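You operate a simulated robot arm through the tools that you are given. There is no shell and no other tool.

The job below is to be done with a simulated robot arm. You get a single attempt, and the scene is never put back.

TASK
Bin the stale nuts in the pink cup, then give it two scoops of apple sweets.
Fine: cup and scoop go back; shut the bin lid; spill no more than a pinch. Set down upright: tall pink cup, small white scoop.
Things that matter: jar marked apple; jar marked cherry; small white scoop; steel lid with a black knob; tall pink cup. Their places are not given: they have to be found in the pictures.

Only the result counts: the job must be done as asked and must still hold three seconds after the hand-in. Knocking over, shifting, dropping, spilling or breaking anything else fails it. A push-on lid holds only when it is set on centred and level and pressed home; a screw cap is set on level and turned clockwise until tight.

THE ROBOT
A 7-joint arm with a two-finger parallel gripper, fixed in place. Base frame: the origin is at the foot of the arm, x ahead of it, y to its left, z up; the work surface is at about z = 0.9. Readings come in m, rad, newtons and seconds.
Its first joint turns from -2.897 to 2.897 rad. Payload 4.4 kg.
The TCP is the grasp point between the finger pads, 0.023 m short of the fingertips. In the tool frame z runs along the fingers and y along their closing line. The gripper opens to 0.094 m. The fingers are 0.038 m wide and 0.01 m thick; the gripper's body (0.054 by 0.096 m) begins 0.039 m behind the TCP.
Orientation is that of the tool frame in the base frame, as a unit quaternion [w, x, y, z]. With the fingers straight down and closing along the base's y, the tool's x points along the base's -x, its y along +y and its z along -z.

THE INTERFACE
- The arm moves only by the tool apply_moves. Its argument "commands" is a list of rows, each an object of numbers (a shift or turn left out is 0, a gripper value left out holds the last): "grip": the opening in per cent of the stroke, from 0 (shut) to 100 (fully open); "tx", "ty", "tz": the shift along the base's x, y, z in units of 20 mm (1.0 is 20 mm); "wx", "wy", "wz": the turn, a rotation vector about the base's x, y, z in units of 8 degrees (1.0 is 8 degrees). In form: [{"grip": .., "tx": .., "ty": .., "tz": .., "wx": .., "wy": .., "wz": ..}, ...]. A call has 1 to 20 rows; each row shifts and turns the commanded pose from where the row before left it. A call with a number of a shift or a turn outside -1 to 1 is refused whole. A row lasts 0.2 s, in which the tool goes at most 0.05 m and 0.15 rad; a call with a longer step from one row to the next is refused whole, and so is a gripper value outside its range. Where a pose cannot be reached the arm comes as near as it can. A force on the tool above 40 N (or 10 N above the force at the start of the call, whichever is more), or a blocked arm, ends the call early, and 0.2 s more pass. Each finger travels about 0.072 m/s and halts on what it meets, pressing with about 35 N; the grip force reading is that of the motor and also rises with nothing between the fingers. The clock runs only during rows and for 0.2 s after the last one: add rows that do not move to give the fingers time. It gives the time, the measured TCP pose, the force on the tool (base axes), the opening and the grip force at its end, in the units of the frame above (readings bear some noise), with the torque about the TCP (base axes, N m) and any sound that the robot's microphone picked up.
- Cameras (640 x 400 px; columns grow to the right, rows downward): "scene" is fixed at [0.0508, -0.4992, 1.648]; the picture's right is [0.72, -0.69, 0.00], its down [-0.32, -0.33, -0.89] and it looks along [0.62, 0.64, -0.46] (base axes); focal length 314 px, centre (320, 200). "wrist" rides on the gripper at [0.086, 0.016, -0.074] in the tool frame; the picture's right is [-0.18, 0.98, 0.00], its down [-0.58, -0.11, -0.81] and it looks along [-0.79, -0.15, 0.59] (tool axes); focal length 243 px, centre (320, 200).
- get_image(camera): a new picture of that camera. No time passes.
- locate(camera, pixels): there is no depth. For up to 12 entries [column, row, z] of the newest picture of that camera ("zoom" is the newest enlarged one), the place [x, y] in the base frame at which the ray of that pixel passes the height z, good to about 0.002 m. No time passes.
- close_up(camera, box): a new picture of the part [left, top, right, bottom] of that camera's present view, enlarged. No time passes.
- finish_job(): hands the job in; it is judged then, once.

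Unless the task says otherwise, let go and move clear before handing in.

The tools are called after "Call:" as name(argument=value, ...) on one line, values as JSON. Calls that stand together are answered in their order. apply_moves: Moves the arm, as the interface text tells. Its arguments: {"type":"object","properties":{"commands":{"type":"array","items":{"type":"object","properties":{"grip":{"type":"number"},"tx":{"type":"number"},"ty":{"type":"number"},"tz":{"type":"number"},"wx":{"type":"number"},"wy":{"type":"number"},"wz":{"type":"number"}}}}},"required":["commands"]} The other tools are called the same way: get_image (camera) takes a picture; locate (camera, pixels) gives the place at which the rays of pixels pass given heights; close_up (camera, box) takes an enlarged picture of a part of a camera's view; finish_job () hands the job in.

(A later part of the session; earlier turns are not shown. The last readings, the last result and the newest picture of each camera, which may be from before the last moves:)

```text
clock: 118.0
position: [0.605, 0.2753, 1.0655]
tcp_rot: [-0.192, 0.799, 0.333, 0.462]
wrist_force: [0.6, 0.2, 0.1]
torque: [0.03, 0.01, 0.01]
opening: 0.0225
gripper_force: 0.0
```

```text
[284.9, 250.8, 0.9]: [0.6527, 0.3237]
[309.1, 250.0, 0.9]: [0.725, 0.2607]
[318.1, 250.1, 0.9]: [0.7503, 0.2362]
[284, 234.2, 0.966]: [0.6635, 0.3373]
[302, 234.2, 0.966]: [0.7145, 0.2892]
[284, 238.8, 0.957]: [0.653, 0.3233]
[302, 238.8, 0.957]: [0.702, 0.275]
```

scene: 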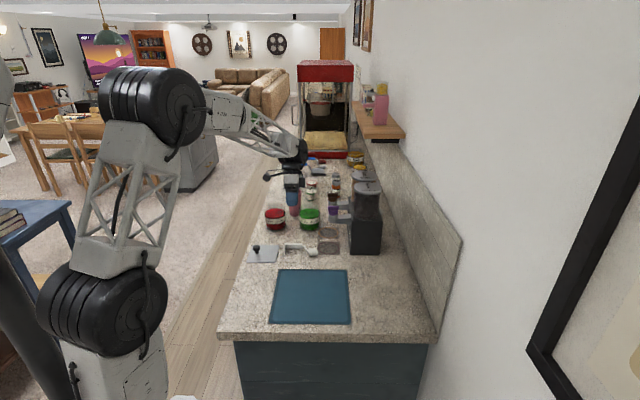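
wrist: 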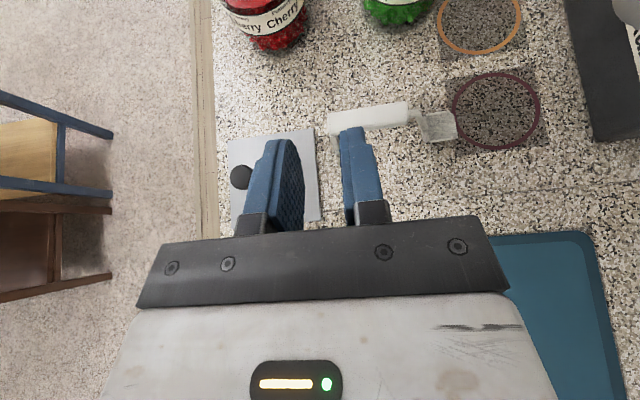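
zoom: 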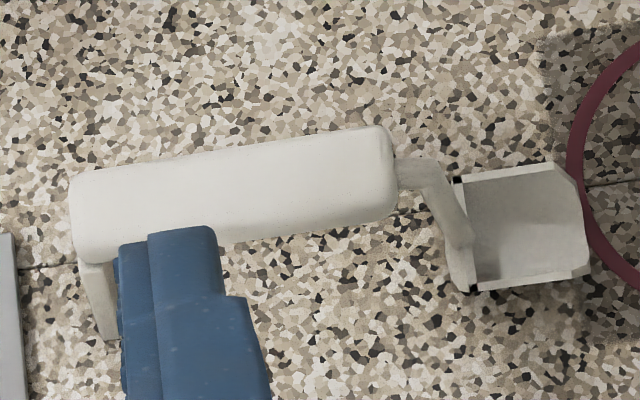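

The handle centre is about (0.682,0.304), top at z≈0.966, with the blade 81 mm ahead of it toward the wall. I'll bring the tool vertical, turn it across the handle and go above it.

Call:
apply_moves(commands=[{"tz": 0.5, "wx": -0.663, "wy": 0.663, "grip": 50}, {"tz": 0.5, "wx": -0.663, "wy": 0.663}, {"tz": 0.5, "wx": -0.663, "wy": 0.663}, {"tz": 0.5, "wx": -0.663, "wy": 0.663}, {"tz": 0.4, "wx": -0.663, "wy": 0.663}, {"tz": 0.4, "wx": -0.663, "wy": 0.663}, {"wx": -0.663, "wy": 0.663}, {"wx": -0.662, "wy": 0.662}, {"wz": 0.9375, "tx": 0.2967, "ty": 0.1288}, {"wz": 0.9375, "tx": 0.2967, "ty": 0.1288}, {"wz": 0.9375, "tx": 0.2967, "ty": 0.1288}, {"wz": 0.9375, "tx": 0.2967, "ty": 0.1288}, {"wz": 0.9375, "tx": 0.2967, "ty": 0.1288}, {"wz": 0.9375, "tx": 0.2967, "ty": 0.1288}, {"wz": 0.9375, "tx": 0.2967, "ty": 0.1288}, {"wz": 0.9375, "tx": 0.2967, "ty": 0.1288}, {"wz": 0.9375, "tx": 0.2967, "ty": 0.1288}, {"wz": 0.9375, "tx": 0.2967, "ty": 0.1288}, {"wz": 0.9375, "tx": 0.2967, "ty": 0.1288}, {"wz": 0.9375, "tx": 0.2967, "ty": 0.1288}])

Call:
get_image(camera="wrist")

Call:
close_up(camera="scene", box=[240, 185, 340, 260])

```text
clock: 122.2
position: [0.6778, 0.3093, 1.1235]
tcp_rot: [0.0, 0.381, 0.925, -0.001]
wrist_force: [-0.6, -0.1, 0.6]
torque: [0.03, -0.02, 0.03]
opening: 0.0469
gripper_force: 0.1
```

```text
taken
```

wrist: 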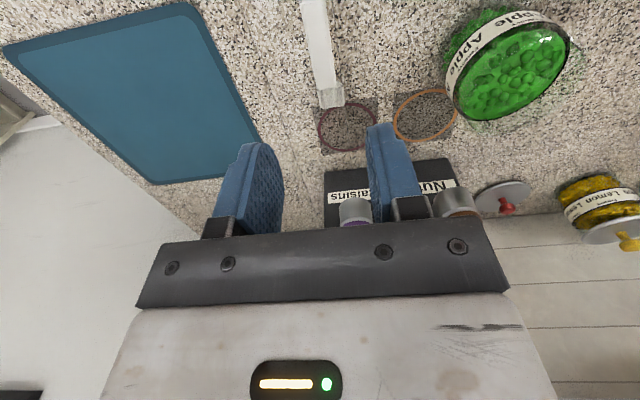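

```text
5.33 times, centred on (290, 222) of scene
```

zoom: 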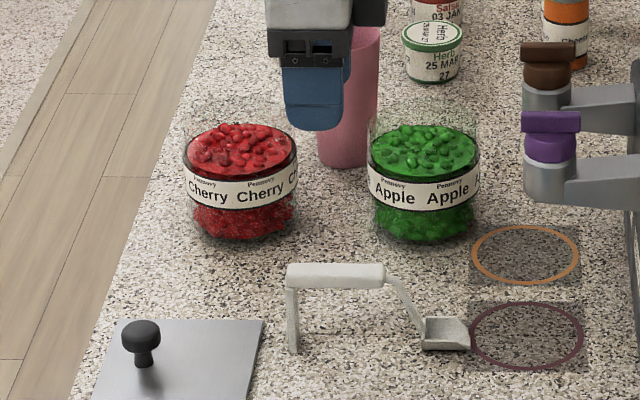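

Above the handle now: in the wrist view it runs along column ~318. I'll check its centreline precisely before descending.

Call:
close_up(camera="wrist", box=[270, 0, 390, 120])

Call:
locate(camera="wrist", pixels=[[303, 30, 0.966], [330, 30, 0.966], [309, 76, 0.966], [336, 73, 0.966], [319, 94, 0.91], [344, 92, 0.91]])

```text
3.33 times, centred on (330, 60) of wrist
```

zoom: 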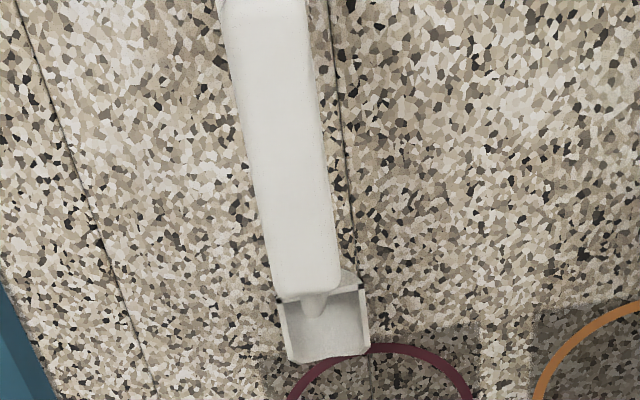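

```text
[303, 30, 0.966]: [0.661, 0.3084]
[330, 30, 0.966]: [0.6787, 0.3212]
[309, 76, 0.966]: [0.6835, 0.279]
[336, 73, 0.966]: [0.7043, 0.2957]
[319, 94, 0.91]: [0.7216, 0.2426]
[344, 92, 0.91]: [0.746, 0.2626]
```

The handle's centreline is a≈0.6965, the same as my TCP to within a millimetre. I'll descend to z≈0.969 and grip the handle.

Call:
apply_moves(commands=[{"tz": -0.95}, {"tz": -0.95}, {"tz": -0.95}, {"tz": -0.95}, {"tz": -0.95}, {"tz": -0.95}, {"tz": -0.9}, {"tz": -0.6}, {"tz": -0.4}, {}])

Call:
get_image(camera="wrist")

Call:
close_up(camera="scene", box=[265, 205, 335, 260])

```text
clock: 124.4
position: [0.6769, 0.3079, 0.97]
tcp_rot: [-0.001, 0.382, 0.924, -0.002]
wrist_force: [-0.1, 0.8, 1.0]
torque: [-0.01, -0.02, -0.01]
opening: 0.0469
gripper_force: 0.1
```

```text
taken
```

wrist: 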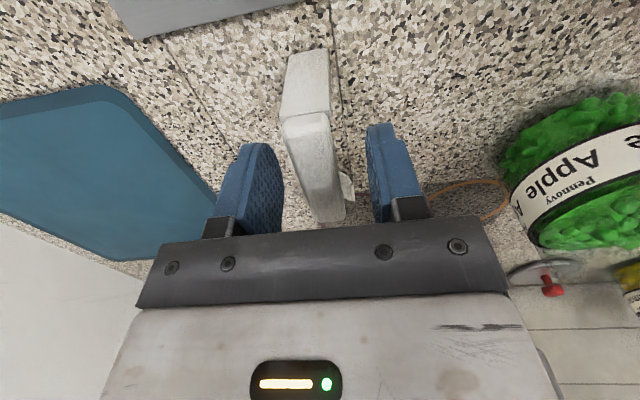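

```text
7.27 times, centred on (300, 232) of scene
```

zoom: 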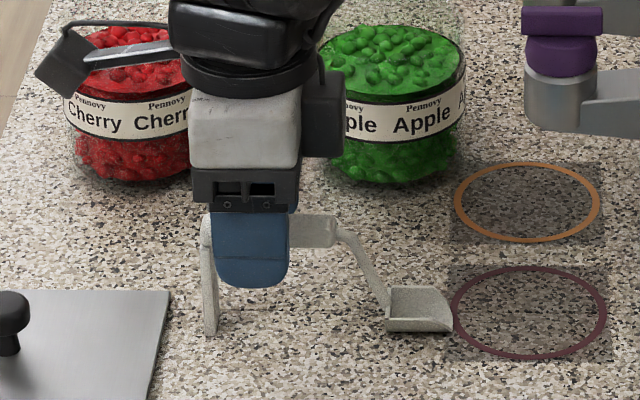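

The fingers straddle the handle, with the leg clear at zoom (208,300). I'll close on it.

Call:
apply_moves(commands=[{"grip": 30}, {"grip": 20}, {"grip": 0}, {}, {}])

Call:
close_up(camera="scene", box=[265, 205, 335, 260])

Call:
get_image(camera="wrist")

```text
clock: 125.6
position: [0.6781, 0.3089, 0.9687]
tcp_rot: [-0.001, 0.381, 0.924, -0.001]
wrist_force: [0.0, 0.4, 0.4]
torque: [-0.02, -0.01, 0.0]
opening: 0.019
gripper_force: 34.8
```

```text
7.27 times, centred on (300, 232) of scene
```

zoom: 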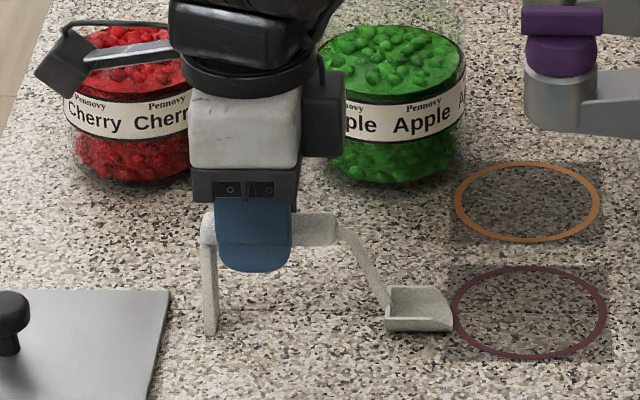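

```text
taken
```

wrist: 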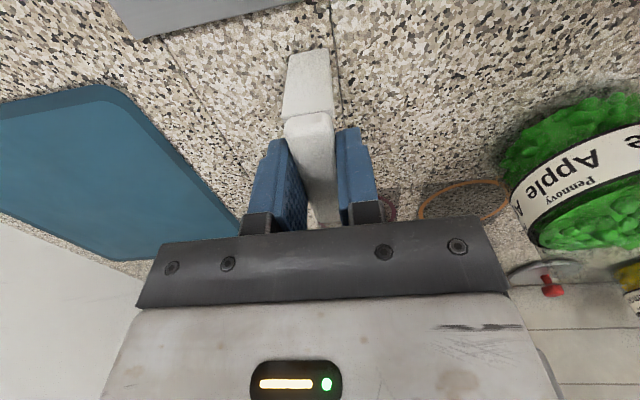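

The scoop is held from above (19 mm opening). Reaching over the cup at its far spot and pouring forward would exceed the arm's reach, so I'll leave the scoop standing here and first bring the empty cup to a nearer free spot. Releasing and rising.

Call:
apply_moves(commands=[{"grip": 30}, {"grip": 50}, {}, {"tz": 0.5}, {"tz": 0.9}, {"tz": 0.9}, {"tz": 0.9}, {"tz": 0.9}, {"tz": 0.9}, {"tz": 0.9}, {"tz": 0.9}, {"tz": 0.9}, {"tz": 0.9}, {"tz": 0.9}, {}])

Call:
close_up(camera="scene", box=[240, 185, 340, 260])

```text
clock: 128.8
position: [0.6779, 0.3062, 1.1595]
tcp_rot: [-0.001, 0.382, 0.924, -0.002]
wrist_force: [-0.2, -0.1, -0.6]
torque: [0.0, 0.02, -0.02]
opening: 0.0468
gripper_force: 0.0
```

```text
5.33 times, centred on (290, 222) of scene
```

zoom: 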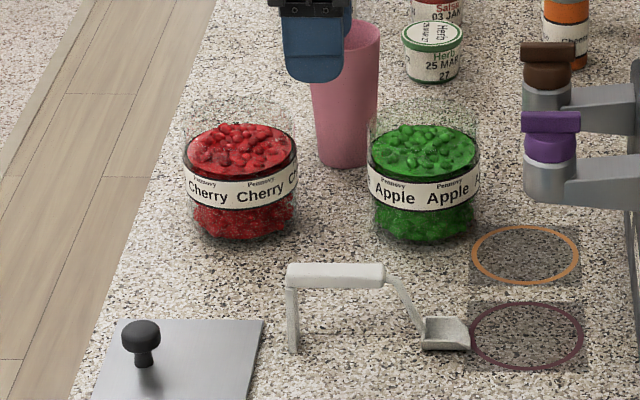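

The scoop stands upright where I left it. I'll take a careful look at the apple jar to find its rim height and the sweets' level.

Call:
close_up(camera="scene", box=[294, 192, 330, 232])

Call:
close_up(camera="wrist", box=[400, 0, 600, 140])

```text
10.00 times, centred on (312, 212) of scene
```

zoom: 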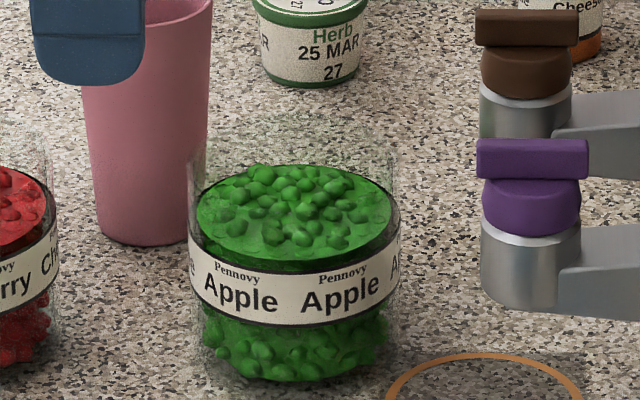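

```text
2.86 times, centred on (500, 70) of wrist
```

zoom: 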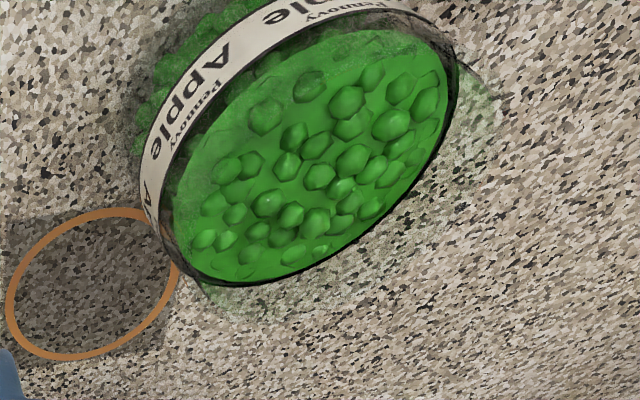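

The rim of the apple jar comes out at z≈0.993, with sweets up to about 0.967. Now I'll turn back to the 45° cup-grasp orientation, open wide and approach the cup.

Call:
apply_moves(commands=[{"wz": -0.9375, "tx": 0.25, "ty": 0.3, "grip": 100}, {"wz": -0.9375, "tx": 0.25, "ty": 0.3}, {"wz": -0.9375, "tx": 0.25, "ty": 0.3}, {"wz": -0.9375, "tx": 0.25, "ty": 0.3}, {"wz": -0.9375, "tx": 0.25, "ty": 0.3}, {"wz": -0.9375, "tx": 0.25, "ty": 0.3}, {"wz": -0.9375, "tx": 0.25, "ty": 0.3}, {"wz": -0.9375, "tx": 0.25, "ty": 0.3}, {"wz": -0.9375, "tx": 0.25, "ty": 0.3}, {"wz": -0.9375, "tx": 0.25, "ty": 0.3}, {"wz": -0.9375, "tx": 0.25, "ty": 0.3}, {"wz": -0.9375, "tx": 0.25, "ty": 0.3}, {"wx": 0.663, "wy": -0.663, "tx": 0.49, "ty": 0.588}, {"wx": 0.663, "wy": -0.663, "tx": 0.49, "ty": 0.588}, {"wx": 0.663, "wy": -0.663, "tx": 0.49, "ty": 0.588}, {"wx": 0.663, "wy": -0.663, "tx": 0.49, "ty": 0.588}, {"wx": 0.663, "wy": -0.663, "tx": 0.49, "ty": 0.588}, {"wx": 0.662, "wy": -0.662, "tx": 0.49, "ty": 0.588}, {"tz": -1}, {"tz": -1}])

Call:
get_image(camera="wrist")

Call:
close_up(camera="scene", box=[240, 165, 340, 260])

```text
clock: 133.0
position: [0.7967, 0.45, 1.1203]
tcp_rot: [-0.148, 0.852, 0.355, 0.355]
wrist_force: [0.1, -0.1, -0.1]
torque: [-0.02, 0.0, 0.01]
opening: 0.0939
gripper_force: 0.0
```

```text
taken
```

wrist: 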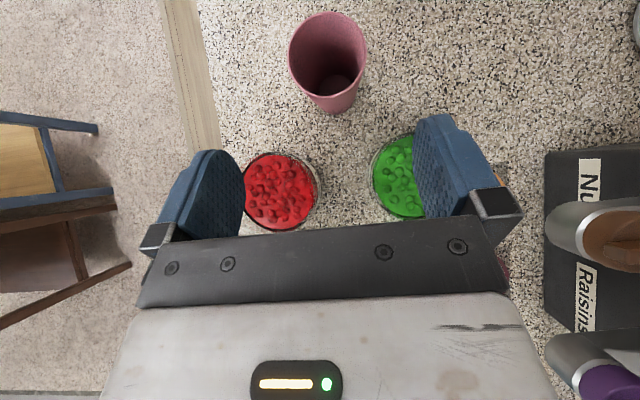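

```text
4.21 times, centred on (290, 212) of scene
```

zoom: 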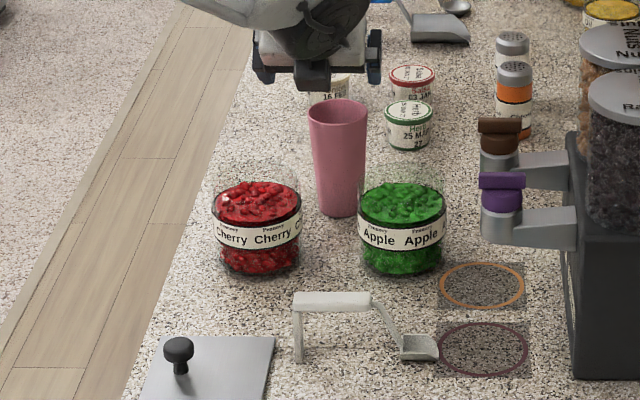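

I'm at the pre-grasp height. I'll measure the cup's rim from both cameras.

Call:
close_up(camera="wrist", box=[270, 0, 390, 120])

Call:
close_up(camera="scene", box=[280, 180, 315, 222])

```text
3.33 times, centred on (330, 60) of wrist
```

zoom: 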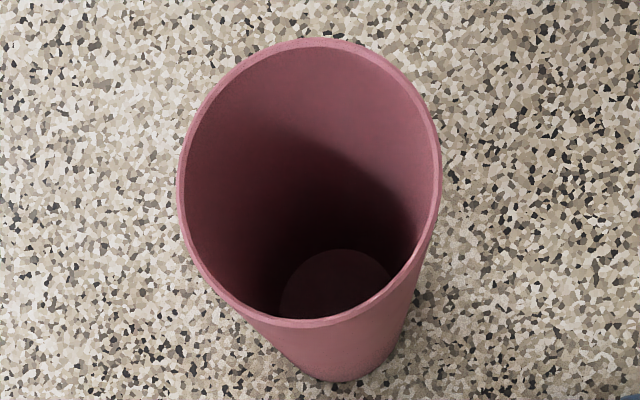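

```text
9.52 times, centred on (298, 201) of scene
```

zoom: 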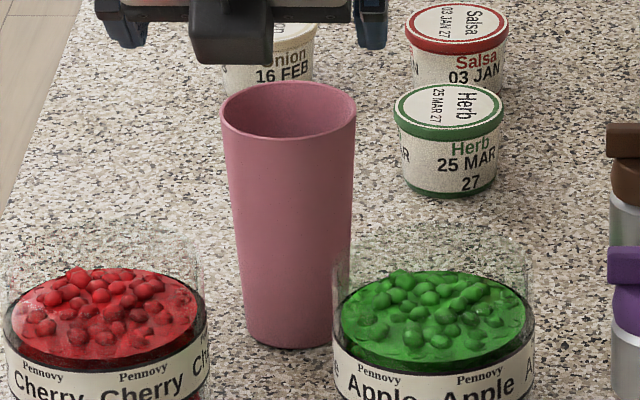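

I'll locate the rim centre with both cameras at z=1.02.

Call:
locate(camera="wrist", pixels=[[326.7, 54.9, 1.02], [287.4, 54.9, 1.02], [366, 54.9, 1.02]])

Call:
locate(camera="scene", pixels=[[294.6, 191.5, 1.02], [295.2, 216.4, 0.9], [293.6, 191.8, 1.02], [294.8, 217.0, 0.9]])

```text
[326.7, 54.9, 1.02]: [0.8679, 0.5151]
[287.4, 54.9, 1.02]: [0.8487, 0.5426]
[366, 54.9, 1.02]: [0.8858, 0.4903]
```

```text
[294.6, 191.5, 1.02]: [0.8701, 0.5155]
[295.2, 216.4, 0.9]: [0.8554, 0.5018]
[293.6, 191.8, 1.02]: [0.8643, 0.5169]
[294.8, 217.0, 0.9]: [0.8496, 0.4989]
```

The cup is now at (0.869,0.515), empty and upright. I'll advance along the 45° line to just short of it.

Call:
apply_moves(commands=[{"tx": 0.215, "ty": 0.075, "tz": -0.96}, {"tx": 0.215, "ty": 0.075, "tz": -0.96}, {"tx": 0.5, "ty": 0.5, "tz": -0.707}, {"tx": 0.5, "ty": 0.5, "tz": -0.707}, {"tx": 0.5, "ty": 0.5, "tz": -0.707}, {"tx": 0.5, "ty": 0.5, "tz": -0.707}, {}])

Call:
get_image(camera="wrist")

```text
clock: 134.6
position: [0.8458, 0.4935, 1.0237]
tcp_rot: [-0.147, 0.854, 0.354, 0.353]
wrist_force: [-1.3, -0.3, -0.2]
torque: [-0.01, 0.0, -0.01]
opening: 0.0943
gripper_force: 0.1
```

```text
taken
```

wrist: 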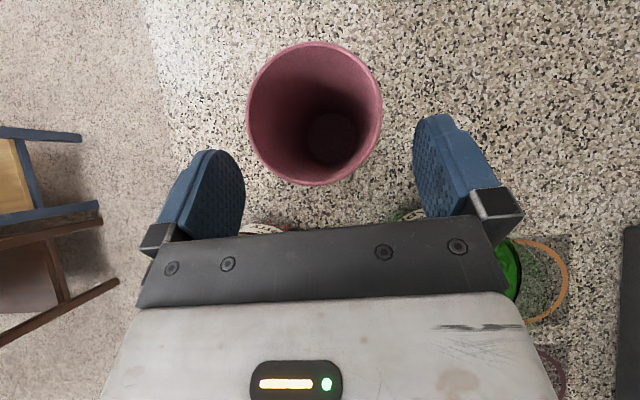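

Aligned: the rim is centred at column 314.5 as predicted. I'll advance the last 3 cm and close.

Call:
apply_moves(commands=[{"tx": 0.375, "ty": 0.375, "tz": -0.53}, {"tx": 0.375, "ty": 0.375, "tz": -0.53}, {}, {"grip": 75}, {"grip": 60}, {"grip": 40}, {}, {}])

Call:
get_image(camera="wrist")

Call:
close_up(camera="scene", box=[255, 175, 335, 235])

```text
clock: 136.4
position: [0.8593, 0.5088, 1.0015]
tcp_rot: [-0.148, 0.853, 0.355, 0.353]
wrist_force: [0.3, 0.0, 0.7]
torque: [-0.01, -0.01, 0.02]
opening: 0.0639
gripper_force: 35.3
```

```text
taken
```

wrist: 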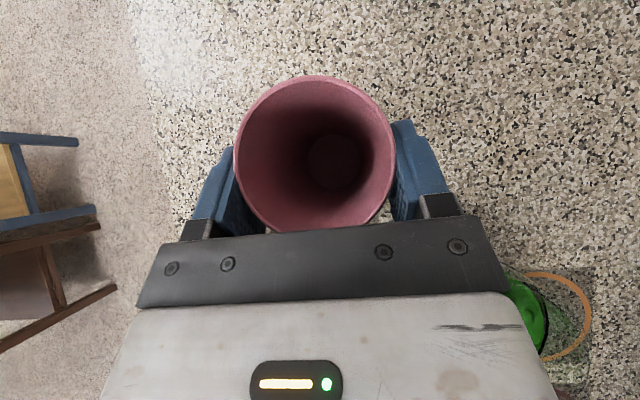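

```text
6.67 times, centred on (295, 205) of scene
```

zoom: 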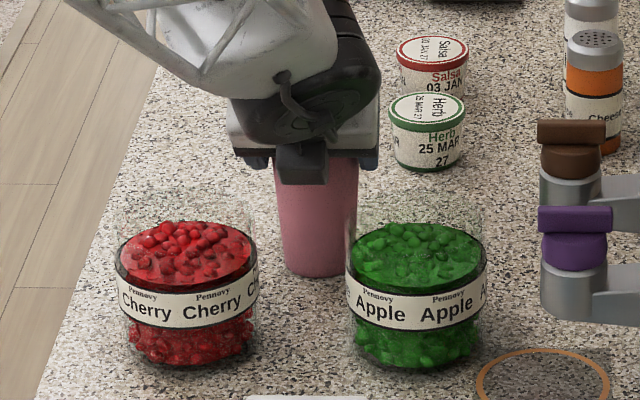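

The cup is held (63.9 mm). I'll lift it straight up and check that it hangs the same way in the gripper.

Call:
apply_moves(commands=[{"tz": 0.3}, {"tz": 0.8}, {"tz": 1}, {"tz": 1}, {"tz": 1}, {"tz": 1}, {"tz": 1}, {"tz": 1}, {"tz": 0.9}, {}])

Call:
get_image(camera="wrist")

```text
clock: 138.6
position: [0.8606, 0.5082, 1.1645]
tcp_rot: [-0.147, 0.853, 0.354, 0.353]
wrist_force: [0.0, 0.9, -1.1]
torque: [0.0, -0.02, 0.01]
opening: 0.0637
gripper_force: 35.4
```

```text
taken
```

wrist: 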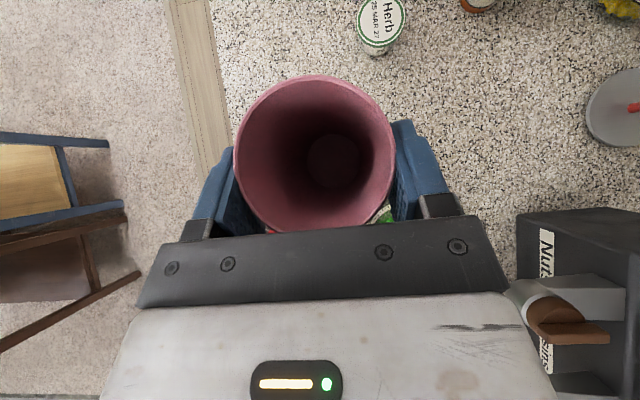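

The cup hangs unchanged (rim top row 76, base at (332,162)). I'll carry it over to the free counter spot near (0.484,0.251), beside the lid and away from the mat.

Call:
apply_moves(commands=[{"tx": -0.5, "ty": -0.34}, {"tx": -0.98, "ty": -0.673}, {"tx": -0.98, "ty": -0.673}, {"tx": -0.98, "ty": -0.673}, {"tx": -0.98, "ty": -0.673}, {"tx": -0.98, "ty": -0.673}, {"tx": -0.98, "ty": -0.673}, {"tx": -0.98, "ty": -0.673}, {"tx": -0.98, "ty": -0.673}, {"tx": -0.98, "ty": -0.673}, {"tx": -0.98, "ty": -0.673}, {"tx": -0.98, "ty": -0.673}, {"tx": -0.98, "ty": -0.673}, {"tx": -0.98, "ty": -0.673}, {"tx": -0.98, "ty": -0.673}, {"tx": -0.98, "ty": -0.673}, {"tx": -0.98, "ty": -0.673}, {"tx": -0.98, "ty": -0.673}, {"tx": -0.98, "ty": -0.673}, {"tx": -0.98, "ty": -0.673}])

Call:
get_image(camera="wrist")

Call:
get_image(camera="scene")

```text
clock: 142.8
position: [0.4767, 0.2448, 1.1629]
tcp_rot: [-0.148, 0.853, 0.355, 0.352]
wrist_force: [1.3, -0.1, -0.4]
torque: [0.0, -0.01, 0.0]
opening: 0.0635
gripper_force: 34.8
```

```text
taken
```

wrist: 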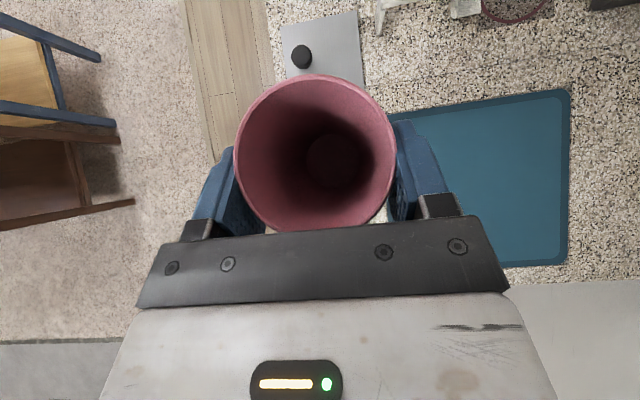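

```text
taken
```

scene: 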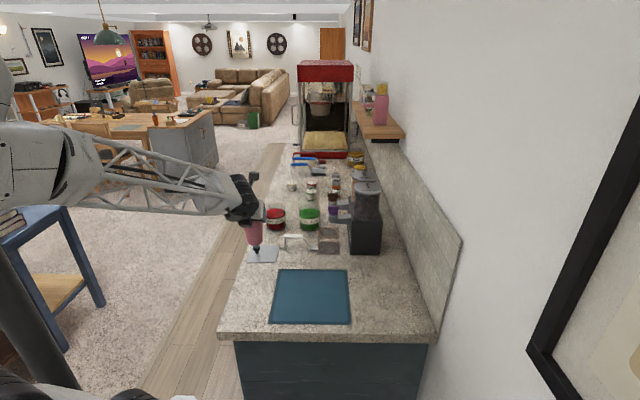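

The cup is over bare counter between the lid and the mat (wrist view: lid at (320,50), mat to the right). I'll lower it to just above the surface.

Call:
apply_moves(commands=[{"tz": -0.9}, {"tz": -0.95}, {"tz": -0.95}, {"tz": -0.95}, {"tz": -0.95}, {"tz": -0.95}, {"tz": -0.95}, {"tz": -0.7}, {"tz": -0.4}, {}])

Call:
close_up(camera="scene", box=[210, 195, 330, 285])

Call:
get_image(camera="wrist")

```text
clock: 145.0
position: [0.4772, 0.2456, 1.0087]
tcp_rot: [-0.148, 0.853, 0.354, 0.354]
wrist_force: [-0.2, -0.2, 0.3]
torque: [-0.02, -0.01, 0.0]
opening: 0.0634
gripper_force: 34.8
```

```text
4.44 times, centred on (270, 240) of scene
```

zoom: 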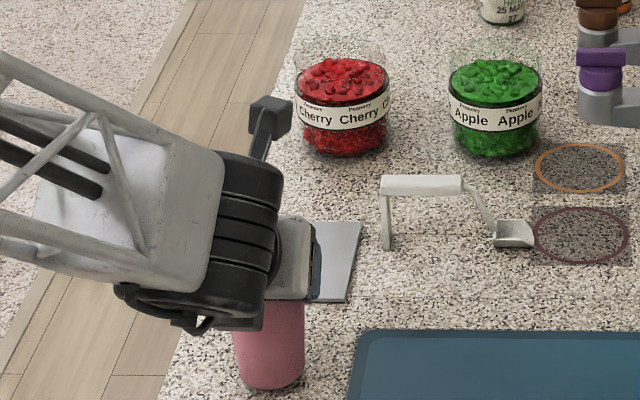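

```text
taken
```

wrist: 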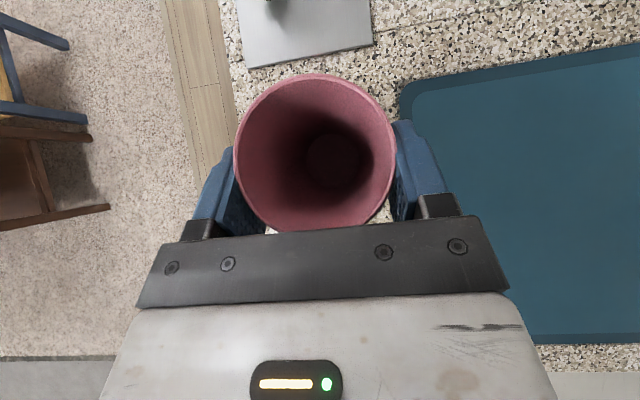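

The cup is nearly down at zoom (270,375) on bare counter. I'll do the final lowering in small steps.

Call:
apply_moves(commands=[{"tz": -0.15}, {"tz": -0.1}, {"tz": -0.05}, {"tz": -0.05}, {}])

```text
clock: 146.2
position: [0.4776, 0.2446, 1.0022]
tcp_rot: [-0.147, 0.853, 0.354, 0.354]
wrist_force: [0.1, -0.7, 1.1]
torque: [-0.07, 0.04, -0.01]
opening: 0.0634
gripper_force: 35.0
```

Call:
apply_moves(commands=[{"tz": -0.05}, {"tz": -0.05}, {}])

Call:
close_up(camera="scene", box=[230, 240, 300, 290])

```text
clock: 147.0
position: [0.4786, 0.2453, 1.0014]
tcp_rot: [-0.147, 0.853, 0.354, 0.354]
wrist_force: [-1.3, 1.5, 24.2]
torque: [0.1, -0.25, -0.09]
opening: 0.063
gripper_force: 35.1
```

```text
8.00 times, centred on (265, 265) of scene
```

zoom: 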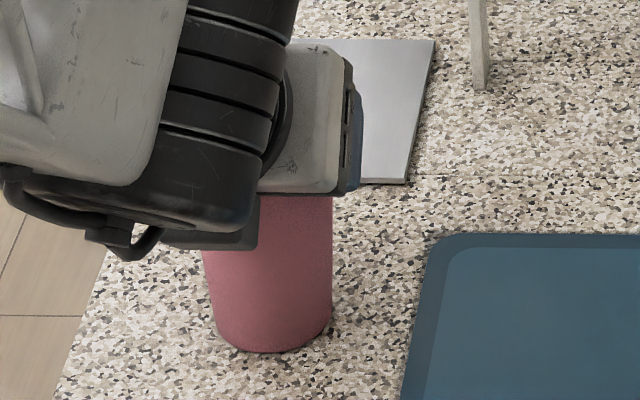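

Touchdown: +24 N. I'll ease up 1 mm, open the fingers in steps and back off along the tool axis.

Call:
apply_moves(commands=[{"tz": 0.05}, {}, {"grip": 72}, {}, {"grip": 85}, {"grip": 100}, {}, {"tx": -0.25, "ty": -0.25, "tz": 0.35}, {"tx": -0.5, "ty": -0.5, "tz": 0.707}, {"tx": -0.5, "ty": -0.5, "tz": 0.707}, {"tx": -0.5, "ty": -0.5, "tz": 0.707}, {"tx": -0.4, "ty": -0.4, "tz": 0.9}, {"tz": 1}, {"tz": 1}, {}])

Call:
get_image(camera="wrist")

Call:
get_image(camera="scene")

```text
clock: 150.2
position: [0.4336, 0.2, 1.1078]
tcp_rot: [-0.147, 0.853, 0.355, 0.353]
wrist_force: [0.1, -0.4, -0.6]
torque: [-0.01, -0.02, 0.0]
opening: 0.094
gripper_force: 0.0
```

```text
taken
```

wrist: 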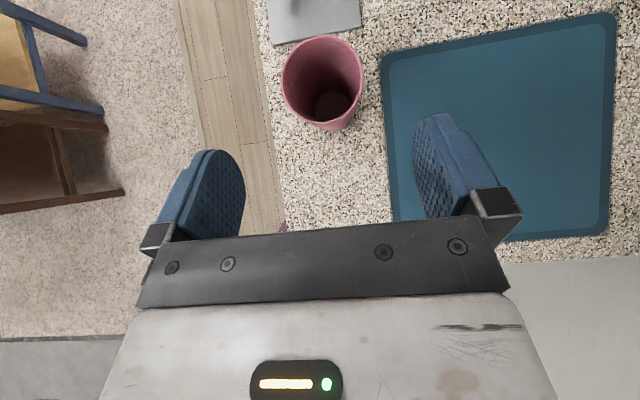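

```text
taken
```

scene: 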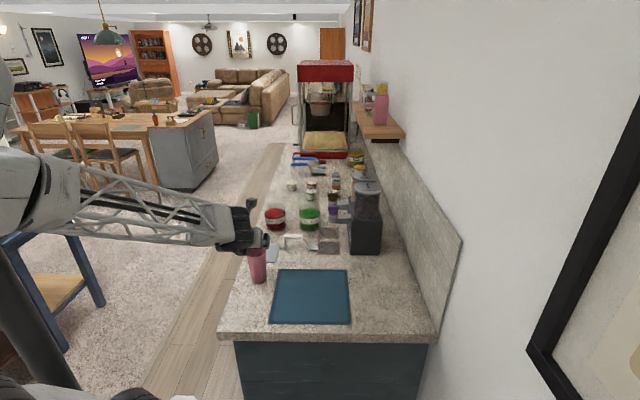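

The cup stands upright at its temporary spot. I'll measure its rim position.

Call:
close_up(camera="wrist", box=[260, 20, 380, 140])

Call:
close_up(camera="scene", box=[235, 235, 285, 290])

```text
3.33 times, centred on (320, 80) of wrist
```

zoom: 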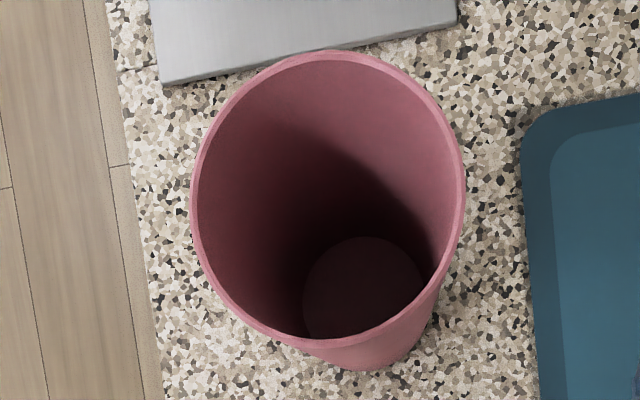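

```text
7.27 times, centred on (260, 262) of scene
```

zoom: 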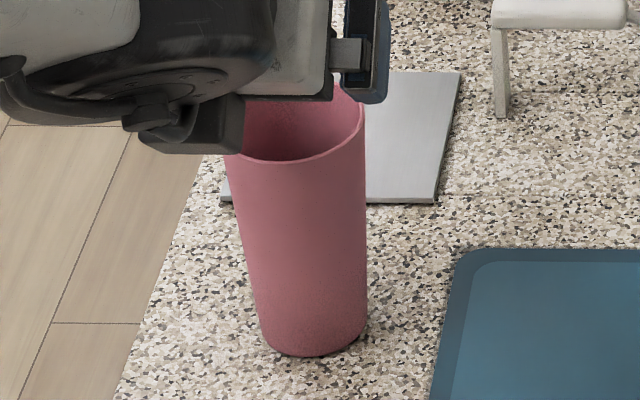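

Call:
locate(camera="wrist", pixels=[[321.8, 78.5, 1.02], [281, 78.5, 1.02], [363, 78.5, 1.02]])

Call:
locate(camera="scene", pixels=[[259.7, 283.6, 0.9], [258.2, 251, 1.02]])

```text
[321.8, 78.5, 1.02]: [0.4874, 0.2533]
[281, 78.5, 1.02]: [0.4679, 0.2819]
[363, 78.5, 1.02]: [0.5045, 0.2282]
```

```text
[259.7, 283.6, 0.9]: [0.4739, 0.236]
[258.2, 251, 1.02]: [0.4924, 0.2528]
```

The cup stands at about (0.487,0.255). Now I'll go back for the scoop: vertical tool, turn across its handle, and move above (0.679,0.307).

Call:
apply_moves(commands=[{"tz": 0.6, "wx": -0.663, "wy": 0.663, "tx": 0.3, "ty": 0.1, "grip": 50}, {"tz": 0.6, "wx": -0.663, "wy": 0.663, "tx": 0.6, "ty": 0.26}, {"tz": 0.6, "wx": -0.663, "wy": 0.663, "tx": 0.7, "ty": 0.305}, {"tz": 0.3, "wx": -0.663, "wy": 0.663, "tx": 0.7, "ty": 0.305}, {"wx": -0.663, "wy": 0.663, "tx": 0.7, "ty": 0.305}, {"wx": -0.662, "wy": 0.662, "tx": 0.7, "ty": 0.305}, {"wz": 0.9375, "tx": 0.7, "ty": 0.305}, {"wz": 0.9375, "tx": 0.7, "ty": 0.305}, {"wz": 0.9375, "tx": 0.7, "ty": 0.305}, {"wz": 0.9375, "tx": 0.7, "ty": 0.305}, {"wz": 0.9375, "tx": 0.7, "ty": 0.305}, {"wz": 0.9375, "tx": 0.7, "ty": 0.305}, {"wz": 0.9375, "tx": 0.7, "ty": 0.305}, {"wz": 0.9375, "tx": 0.7, "ty": 0.305}, {"wz": 0.9375, "tx": 0.7, "ty": 0.305}, {"wz": 0.9375, "tx": 0.7, "ty": 0.305}, {"wz": 0.9375, "tx": 0.7, "ty": 0.305}, {"wz": 0.9375, "tx": 0.75, "ty": 0.31}, {}])

Call:
get_image(camera="wrist")

Call:
close_up(camera="scene", box=[230, 190, 340, 290])

```text
clock: 154.2
position: [0.6794, 0.3059, 1.1507]
tcp_rot: [0.0, 0.381, 0.925, -0.001]
wrist_force: [0.3, -0.3, -1.0]
torque: [0.02, 0.02, 0.02]
opening: 0.047
gripper_force: 0.1
```

```text
taken
```

wrist: 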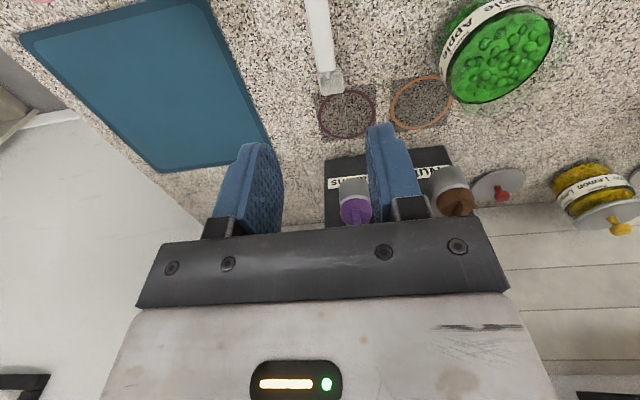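

```text
4.00 times, centred on (285, 240) of scene
```

zoom: 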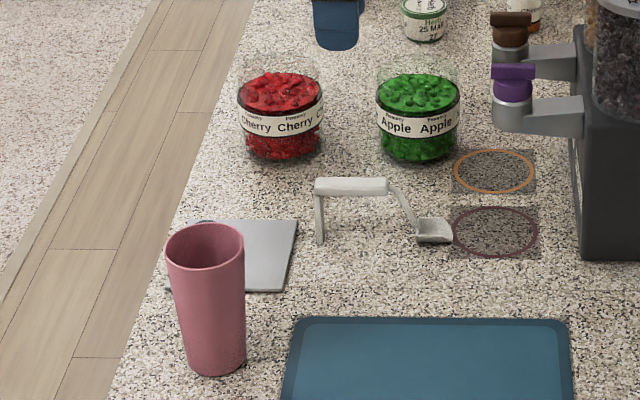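

Everything stands as expected. I'll descend onto the scoop's handle at z≈0.969 and grip it.

Call:
apply_moves(commands=[{"tz": -0.95}, {"tz": -0.95}, {"tz": -0.95}, {"tz": -0.95}, {"tz": -0.95}, {"tz": -0.95}, {"tz": -0.95}, {"tz": -0.95}, {"tz": -0.7}, {"tz": -0.5}, {"tz": -0.26}, {}, {"grip": 30}, {"grip": 20}, {"grip": 0}, {}, {}])

Call:
close_up(camera="scene", box=[265, 205, 335, 260])

Call:
get_image(camera="wrist")

```text
clock: 157.8
position: [0.6778, 0.3065, 0.9696]
tcp_rot: [-0.001, 0.382, 0.924, -0.002]
wrist_force: [0.7, 0.6, 0.5]
torque: [-0.01, 0.02, 0.0]
opening: 0.0192
gripper_force: 35.0
```

```text
7.27 times, centred on (300, 232) of scene
```

zoom: 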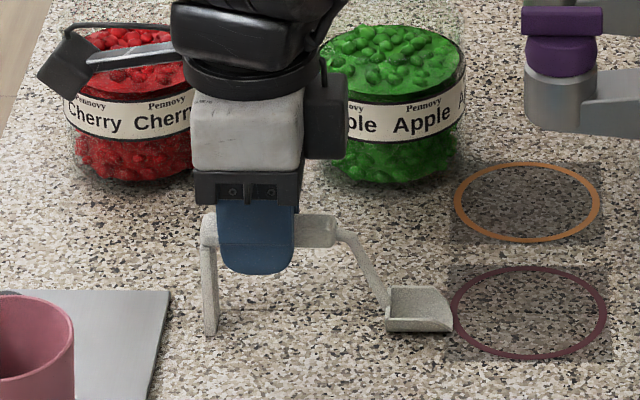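

```text
taken
```

wrist: 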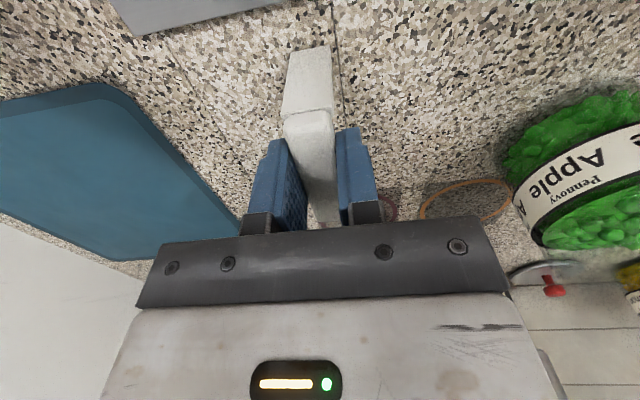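

The scoop is held. I'll lift it, swing it to point at the apple jar (azimuth 15°) and bring it above the jar.

Call:
apply_moves(commands=[{"tz": 0.4}, {"tz": 0.9}, {"tz": 0.9}, {"tz": 0.9}, {"tz": 0.9}, {"tz": 0.9}, {"wz": 0.9375, "tx": 0.595, "ty": 0.374, "tz": 0.5}, {"wz": 0.9375, "tx": 0.595, "ty": 0.374, "tz": 0.5}, {"wz": 0.9375, "tx": 0.595, "ty": 0.374, "tz": 0.5}, {"wz": 0.9375, "tx": 0.595, "ty": 0.374, "tz": 0.5}, {"wz": 0.9375, "tx": 0.595, "ty": 0.374, "tz": 0.5}, {"wz": 0.9375, "tx": 0.595, "ty": 0.374, "tz": 0.5}, {"wz": 0.9375, "tx": 0.595, "ty": 0.374, "tz": 0.5}, {"wz": 0.9375, "tx": 0.595, "ty": 0.374, "tz": 0.6}, {}])

Call:
get_image(camera="wrist")

Call:
close_up(camera="scene", box=[250, 160, 350, 240])

```text
clock: 161.0
position: [0.7712, 0.3672, 1.1489]
tcp_rot: [0.0, -0.132, 0.991, -0.002]
wrist_force: [0.5, 0.2, 0.0]
torque: [-0.05, 0.02, 0.03]
opening: 0.019
gripper_force: 35.4
```

```text
taken
```

wrist: 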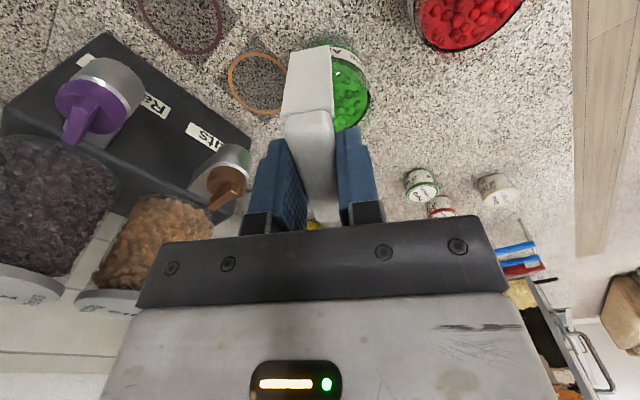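

```text
5.00 times, centred on (300, 200) of scene
```

zoom: 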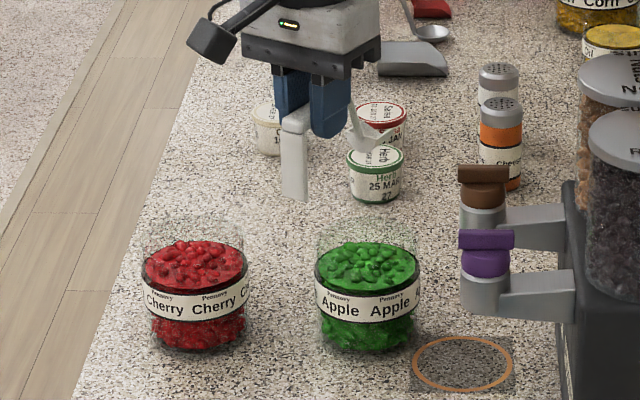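

The scoop's aligned: the jar centre projects to wrist column ~331, as predicted for zero sideways offset. I'll pitch the scoop nose-down 25°, still above the jar.

Call:
apply_moves(commands=[{"wx": -0.2023, "wy": 0.7547}, {"wx": -0.2023, "wy": 0.7547}, {"wx": -0.2023, "wy": 0.7547}, {"wx": -0.2023, "wy": 0.7547}, {}])

Call:
get_image(camera="wrist")

Call:
close_up(camera="scene", box=[260, 165, 340, 235])

```text
clock: 162.2
position: [0.7724, 0.3676, 1.1498]
tcp_rot: [-0.216, -0.129, 0.968, -0.029]
wrist_force: [0.7, 0.5, 0.3]
torque: [0.04, 0.01, 0.01]
opening: 0.0192
gripper_force: 35.6
```

```text
taken
```

wrist: 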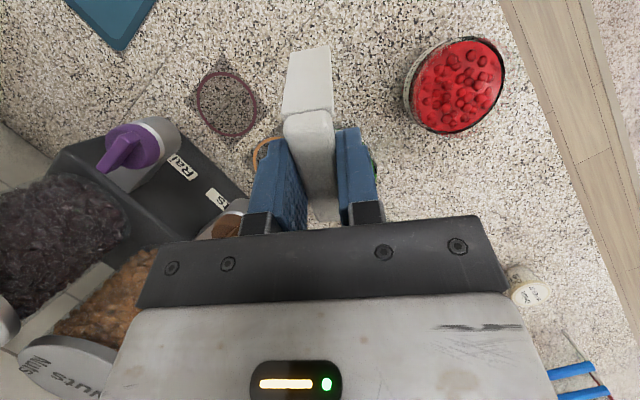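

```text
5.71 times, centred on (300, 200) of scene
```

zoom: 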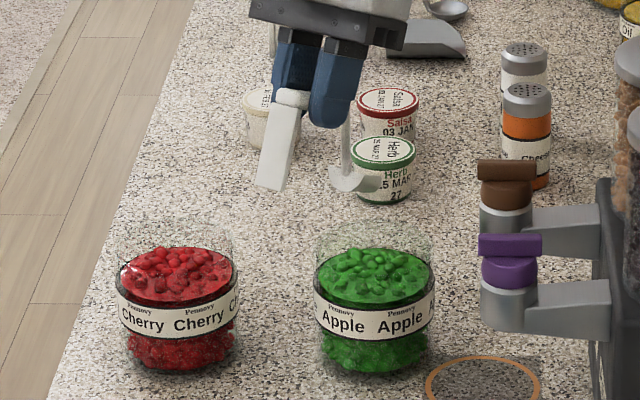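

The pitch is good and the blade tip hangs above the jar's near half, matching my prediction within a pixel or two. I'll lower to just above the sweets and check clearance from the rim.

Call:
apply_moves(commands=[{"tz": -0.9}, {"tz": -0.9}, {"tz": -0.9}, {"tz": -0.76}, {}])

Call:
get_image(camera="wrist")

Call:
close_up(camera="scene", box=[280, 185, 335, 235])

```text
clock: 163.4
position: [0.7738, 0.3675, 1.0794]
tcp_rot: [-0.215, -0.128, 0.968, -0.029]
wrist_force: [0.4, -0.7, -0.5]
torque: [0.02, -0.01, -0.02]
opening: 0.0189
gripper_force: 35.2
```

```text
taken
```

wrist: 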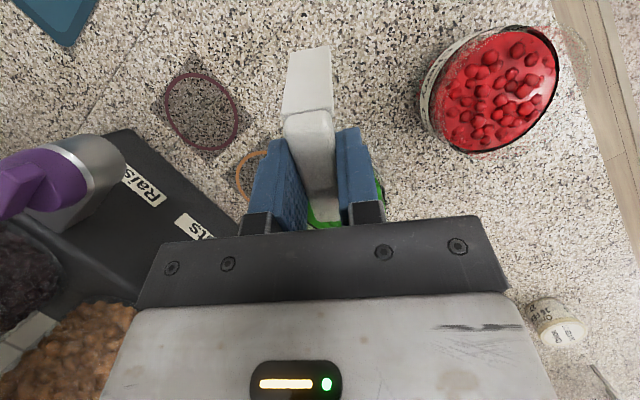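

```text
8.00 times, centred on (308, 210) of scene
```

zoom: 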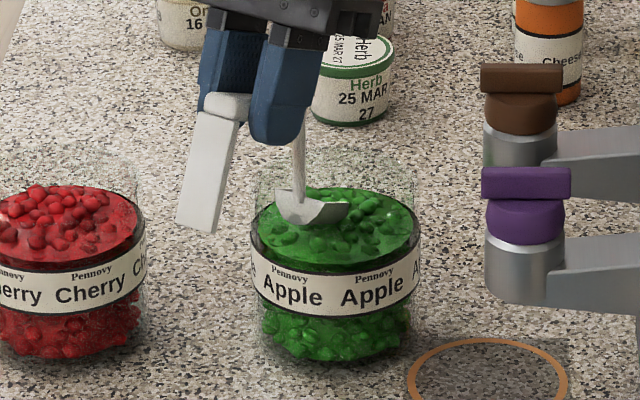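

The blade is inside the jar's mouth just above the sweets at zoom (310,210), with the leg outside the glass. I'll lower the tip about 2 cm into the sweets.

Call:
apply_moves(commands=[{"tz": -0.4}, {"tz": -0.4}, {"tz": -0.3}, {"tz": -0.3}, {}])

Call:
close_up(camera="scene", box=[280, 185, 335, 235])

```text
clock: 164.6
position: [0.7732, 0.3673, 1.0524]
tcp_rot: [-0.214, -0.128, 0.968, -0.029]
wrist_force: [0.3, 0.1, -1.1]
torque: [-0.01, -0.01, 0.03]
opening: 0.019
gripper_force: 34.4
```

```text
8.00 times, centred on (308, 210) of scene
```

zoom: 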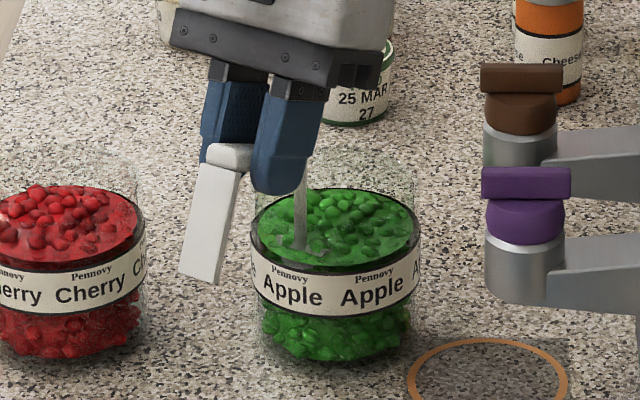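

The blade is submerged in the sweets with no resistance. I'll sweep forward while levelling it, keeping the depth.

Call:
apply_moves(commands=[{"tx": -0.073, "ty": -0.02, "tz": -0.38, "wx": 0.1619, "wy": -0.6038}, {"tx": -0.073, "ty": -0.02, "tz": -0.38, "wx": 0.1619, "wy": -0.6038}, {"tx": -0.073, "ty": -0.02, "tz": -0.38, "wx": 0.1619, "wy": -0.6038}, {"tx": -0.073, "ty": -0.02, "tz": -0.38, "wx": 0.1619, "wy": -0.6038}, {"tx": -0.073, "ty": -0.02, "tz": -0.38, "wx": 0.1619, "wy": -0.6038}, {}])

Call:
close_up(camera="scene", box=[280, 185, 335, 235])

Call:
get_image(camera="wrist")

```text
clock: 166.0
position: [0.7652, 0.3663, 1.0147]
tcp_rot: [0.0, -0.132, 0.991, -0.001]
wrist_force: [-0.6, -0.9, -0.5]
torque: [0.0, -0.01, 0.0]
opening: 0.019
gripper_force: 35.2
```

```text
8.00 times, centred on (308, 210) of scene
```

zoom: 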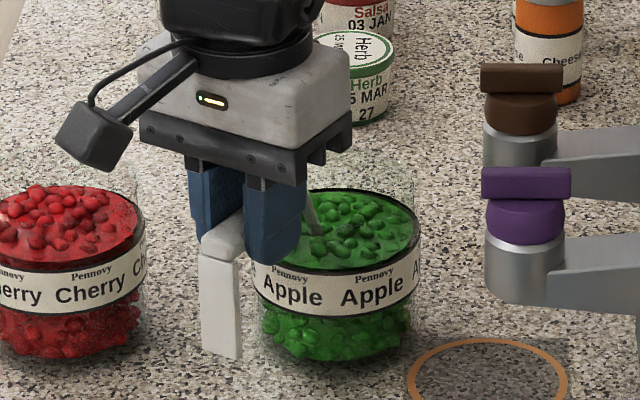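

```text
taken
```

wrist: 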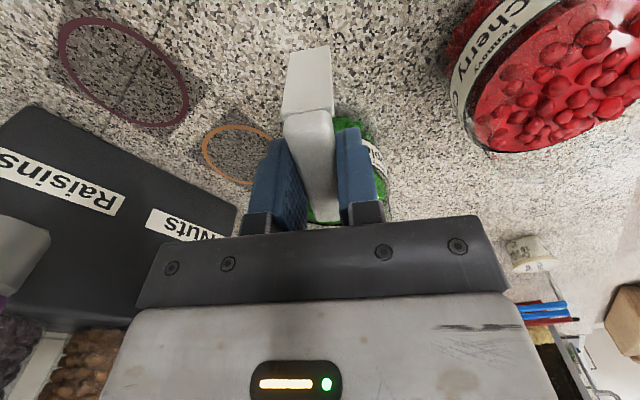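

It's level and submerged with no contact. I'll lift straight up gently.

Call:
apply_moves(commands=[{"tz": 0.3}, {"tz": 0.4}, {"tz": 0.5}, {"tz": 0.5}, {"tz": 0.6}, {"tz": 0.6}, {"tz": 0.6}, {"tz": 0.6}, {"tz": 0.6}, {"tz": 0.5}, {"tz": 0.3}, {}])

Call:
close_up(camera="scene", box=[270, 165, 335, 235])

Call:
get_image(camera="wrist")

```text
clock: 168.6
position: [0.7644, 0.3658, 1.127]
tcp_rot: [0.001, -0.132, 0.991, -0.001]
wrist_force: [0.1, -0.1, 0.3]
torque: [0.03, 0.02, 0.02]
opening: 0.0189
gripper_force: 35.2
```

```text
5.71 times, centred on (302, 200) of scene
```

zoom: 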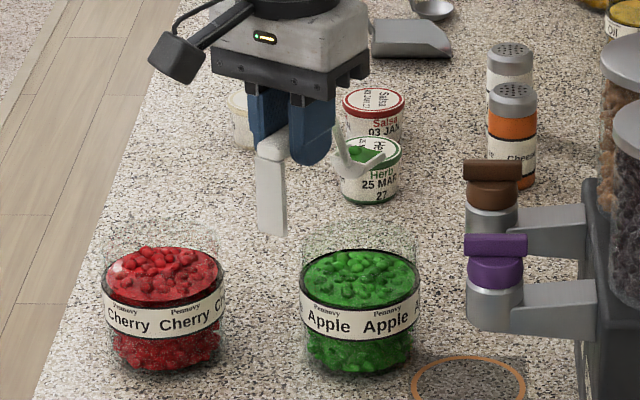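

```text
taken
```

wrist: 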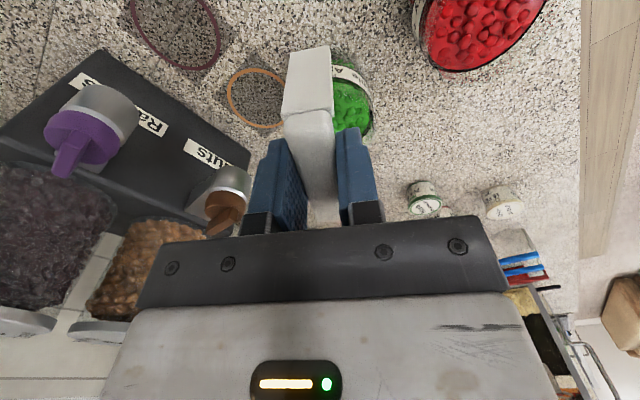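

The scoop is lifted clear at scene zoom (362,158). I'll enlarge the blade to see how full it is.

Call:
close_up(camera="scene", box=[298, 182, 322, 200])

Call:
close_up(camera="scene", box=[290, 200, 330, 235])

```text
16.00 times, centred on (310, 191) of scene
```

zoom: 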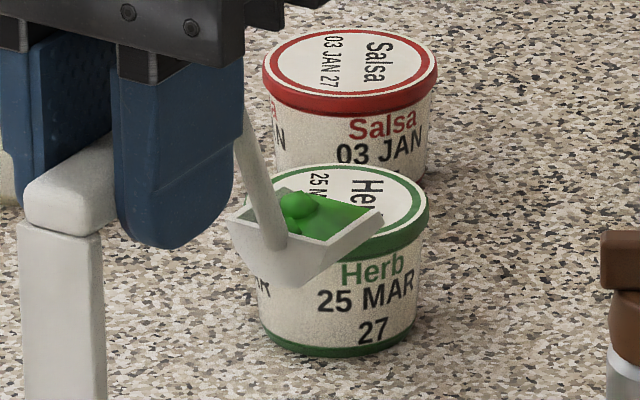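

```text
11.43 times, centred on (310, 218) of scene
```

zoom: 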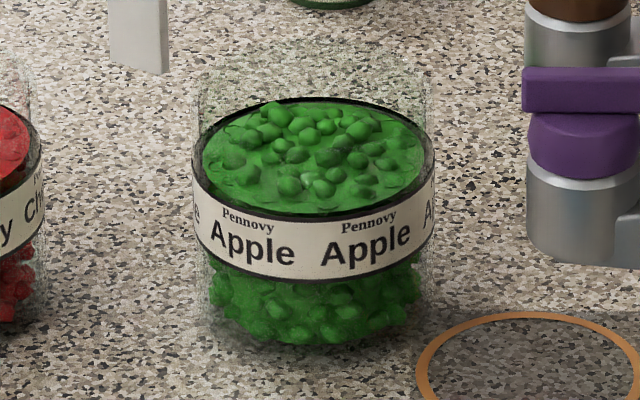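

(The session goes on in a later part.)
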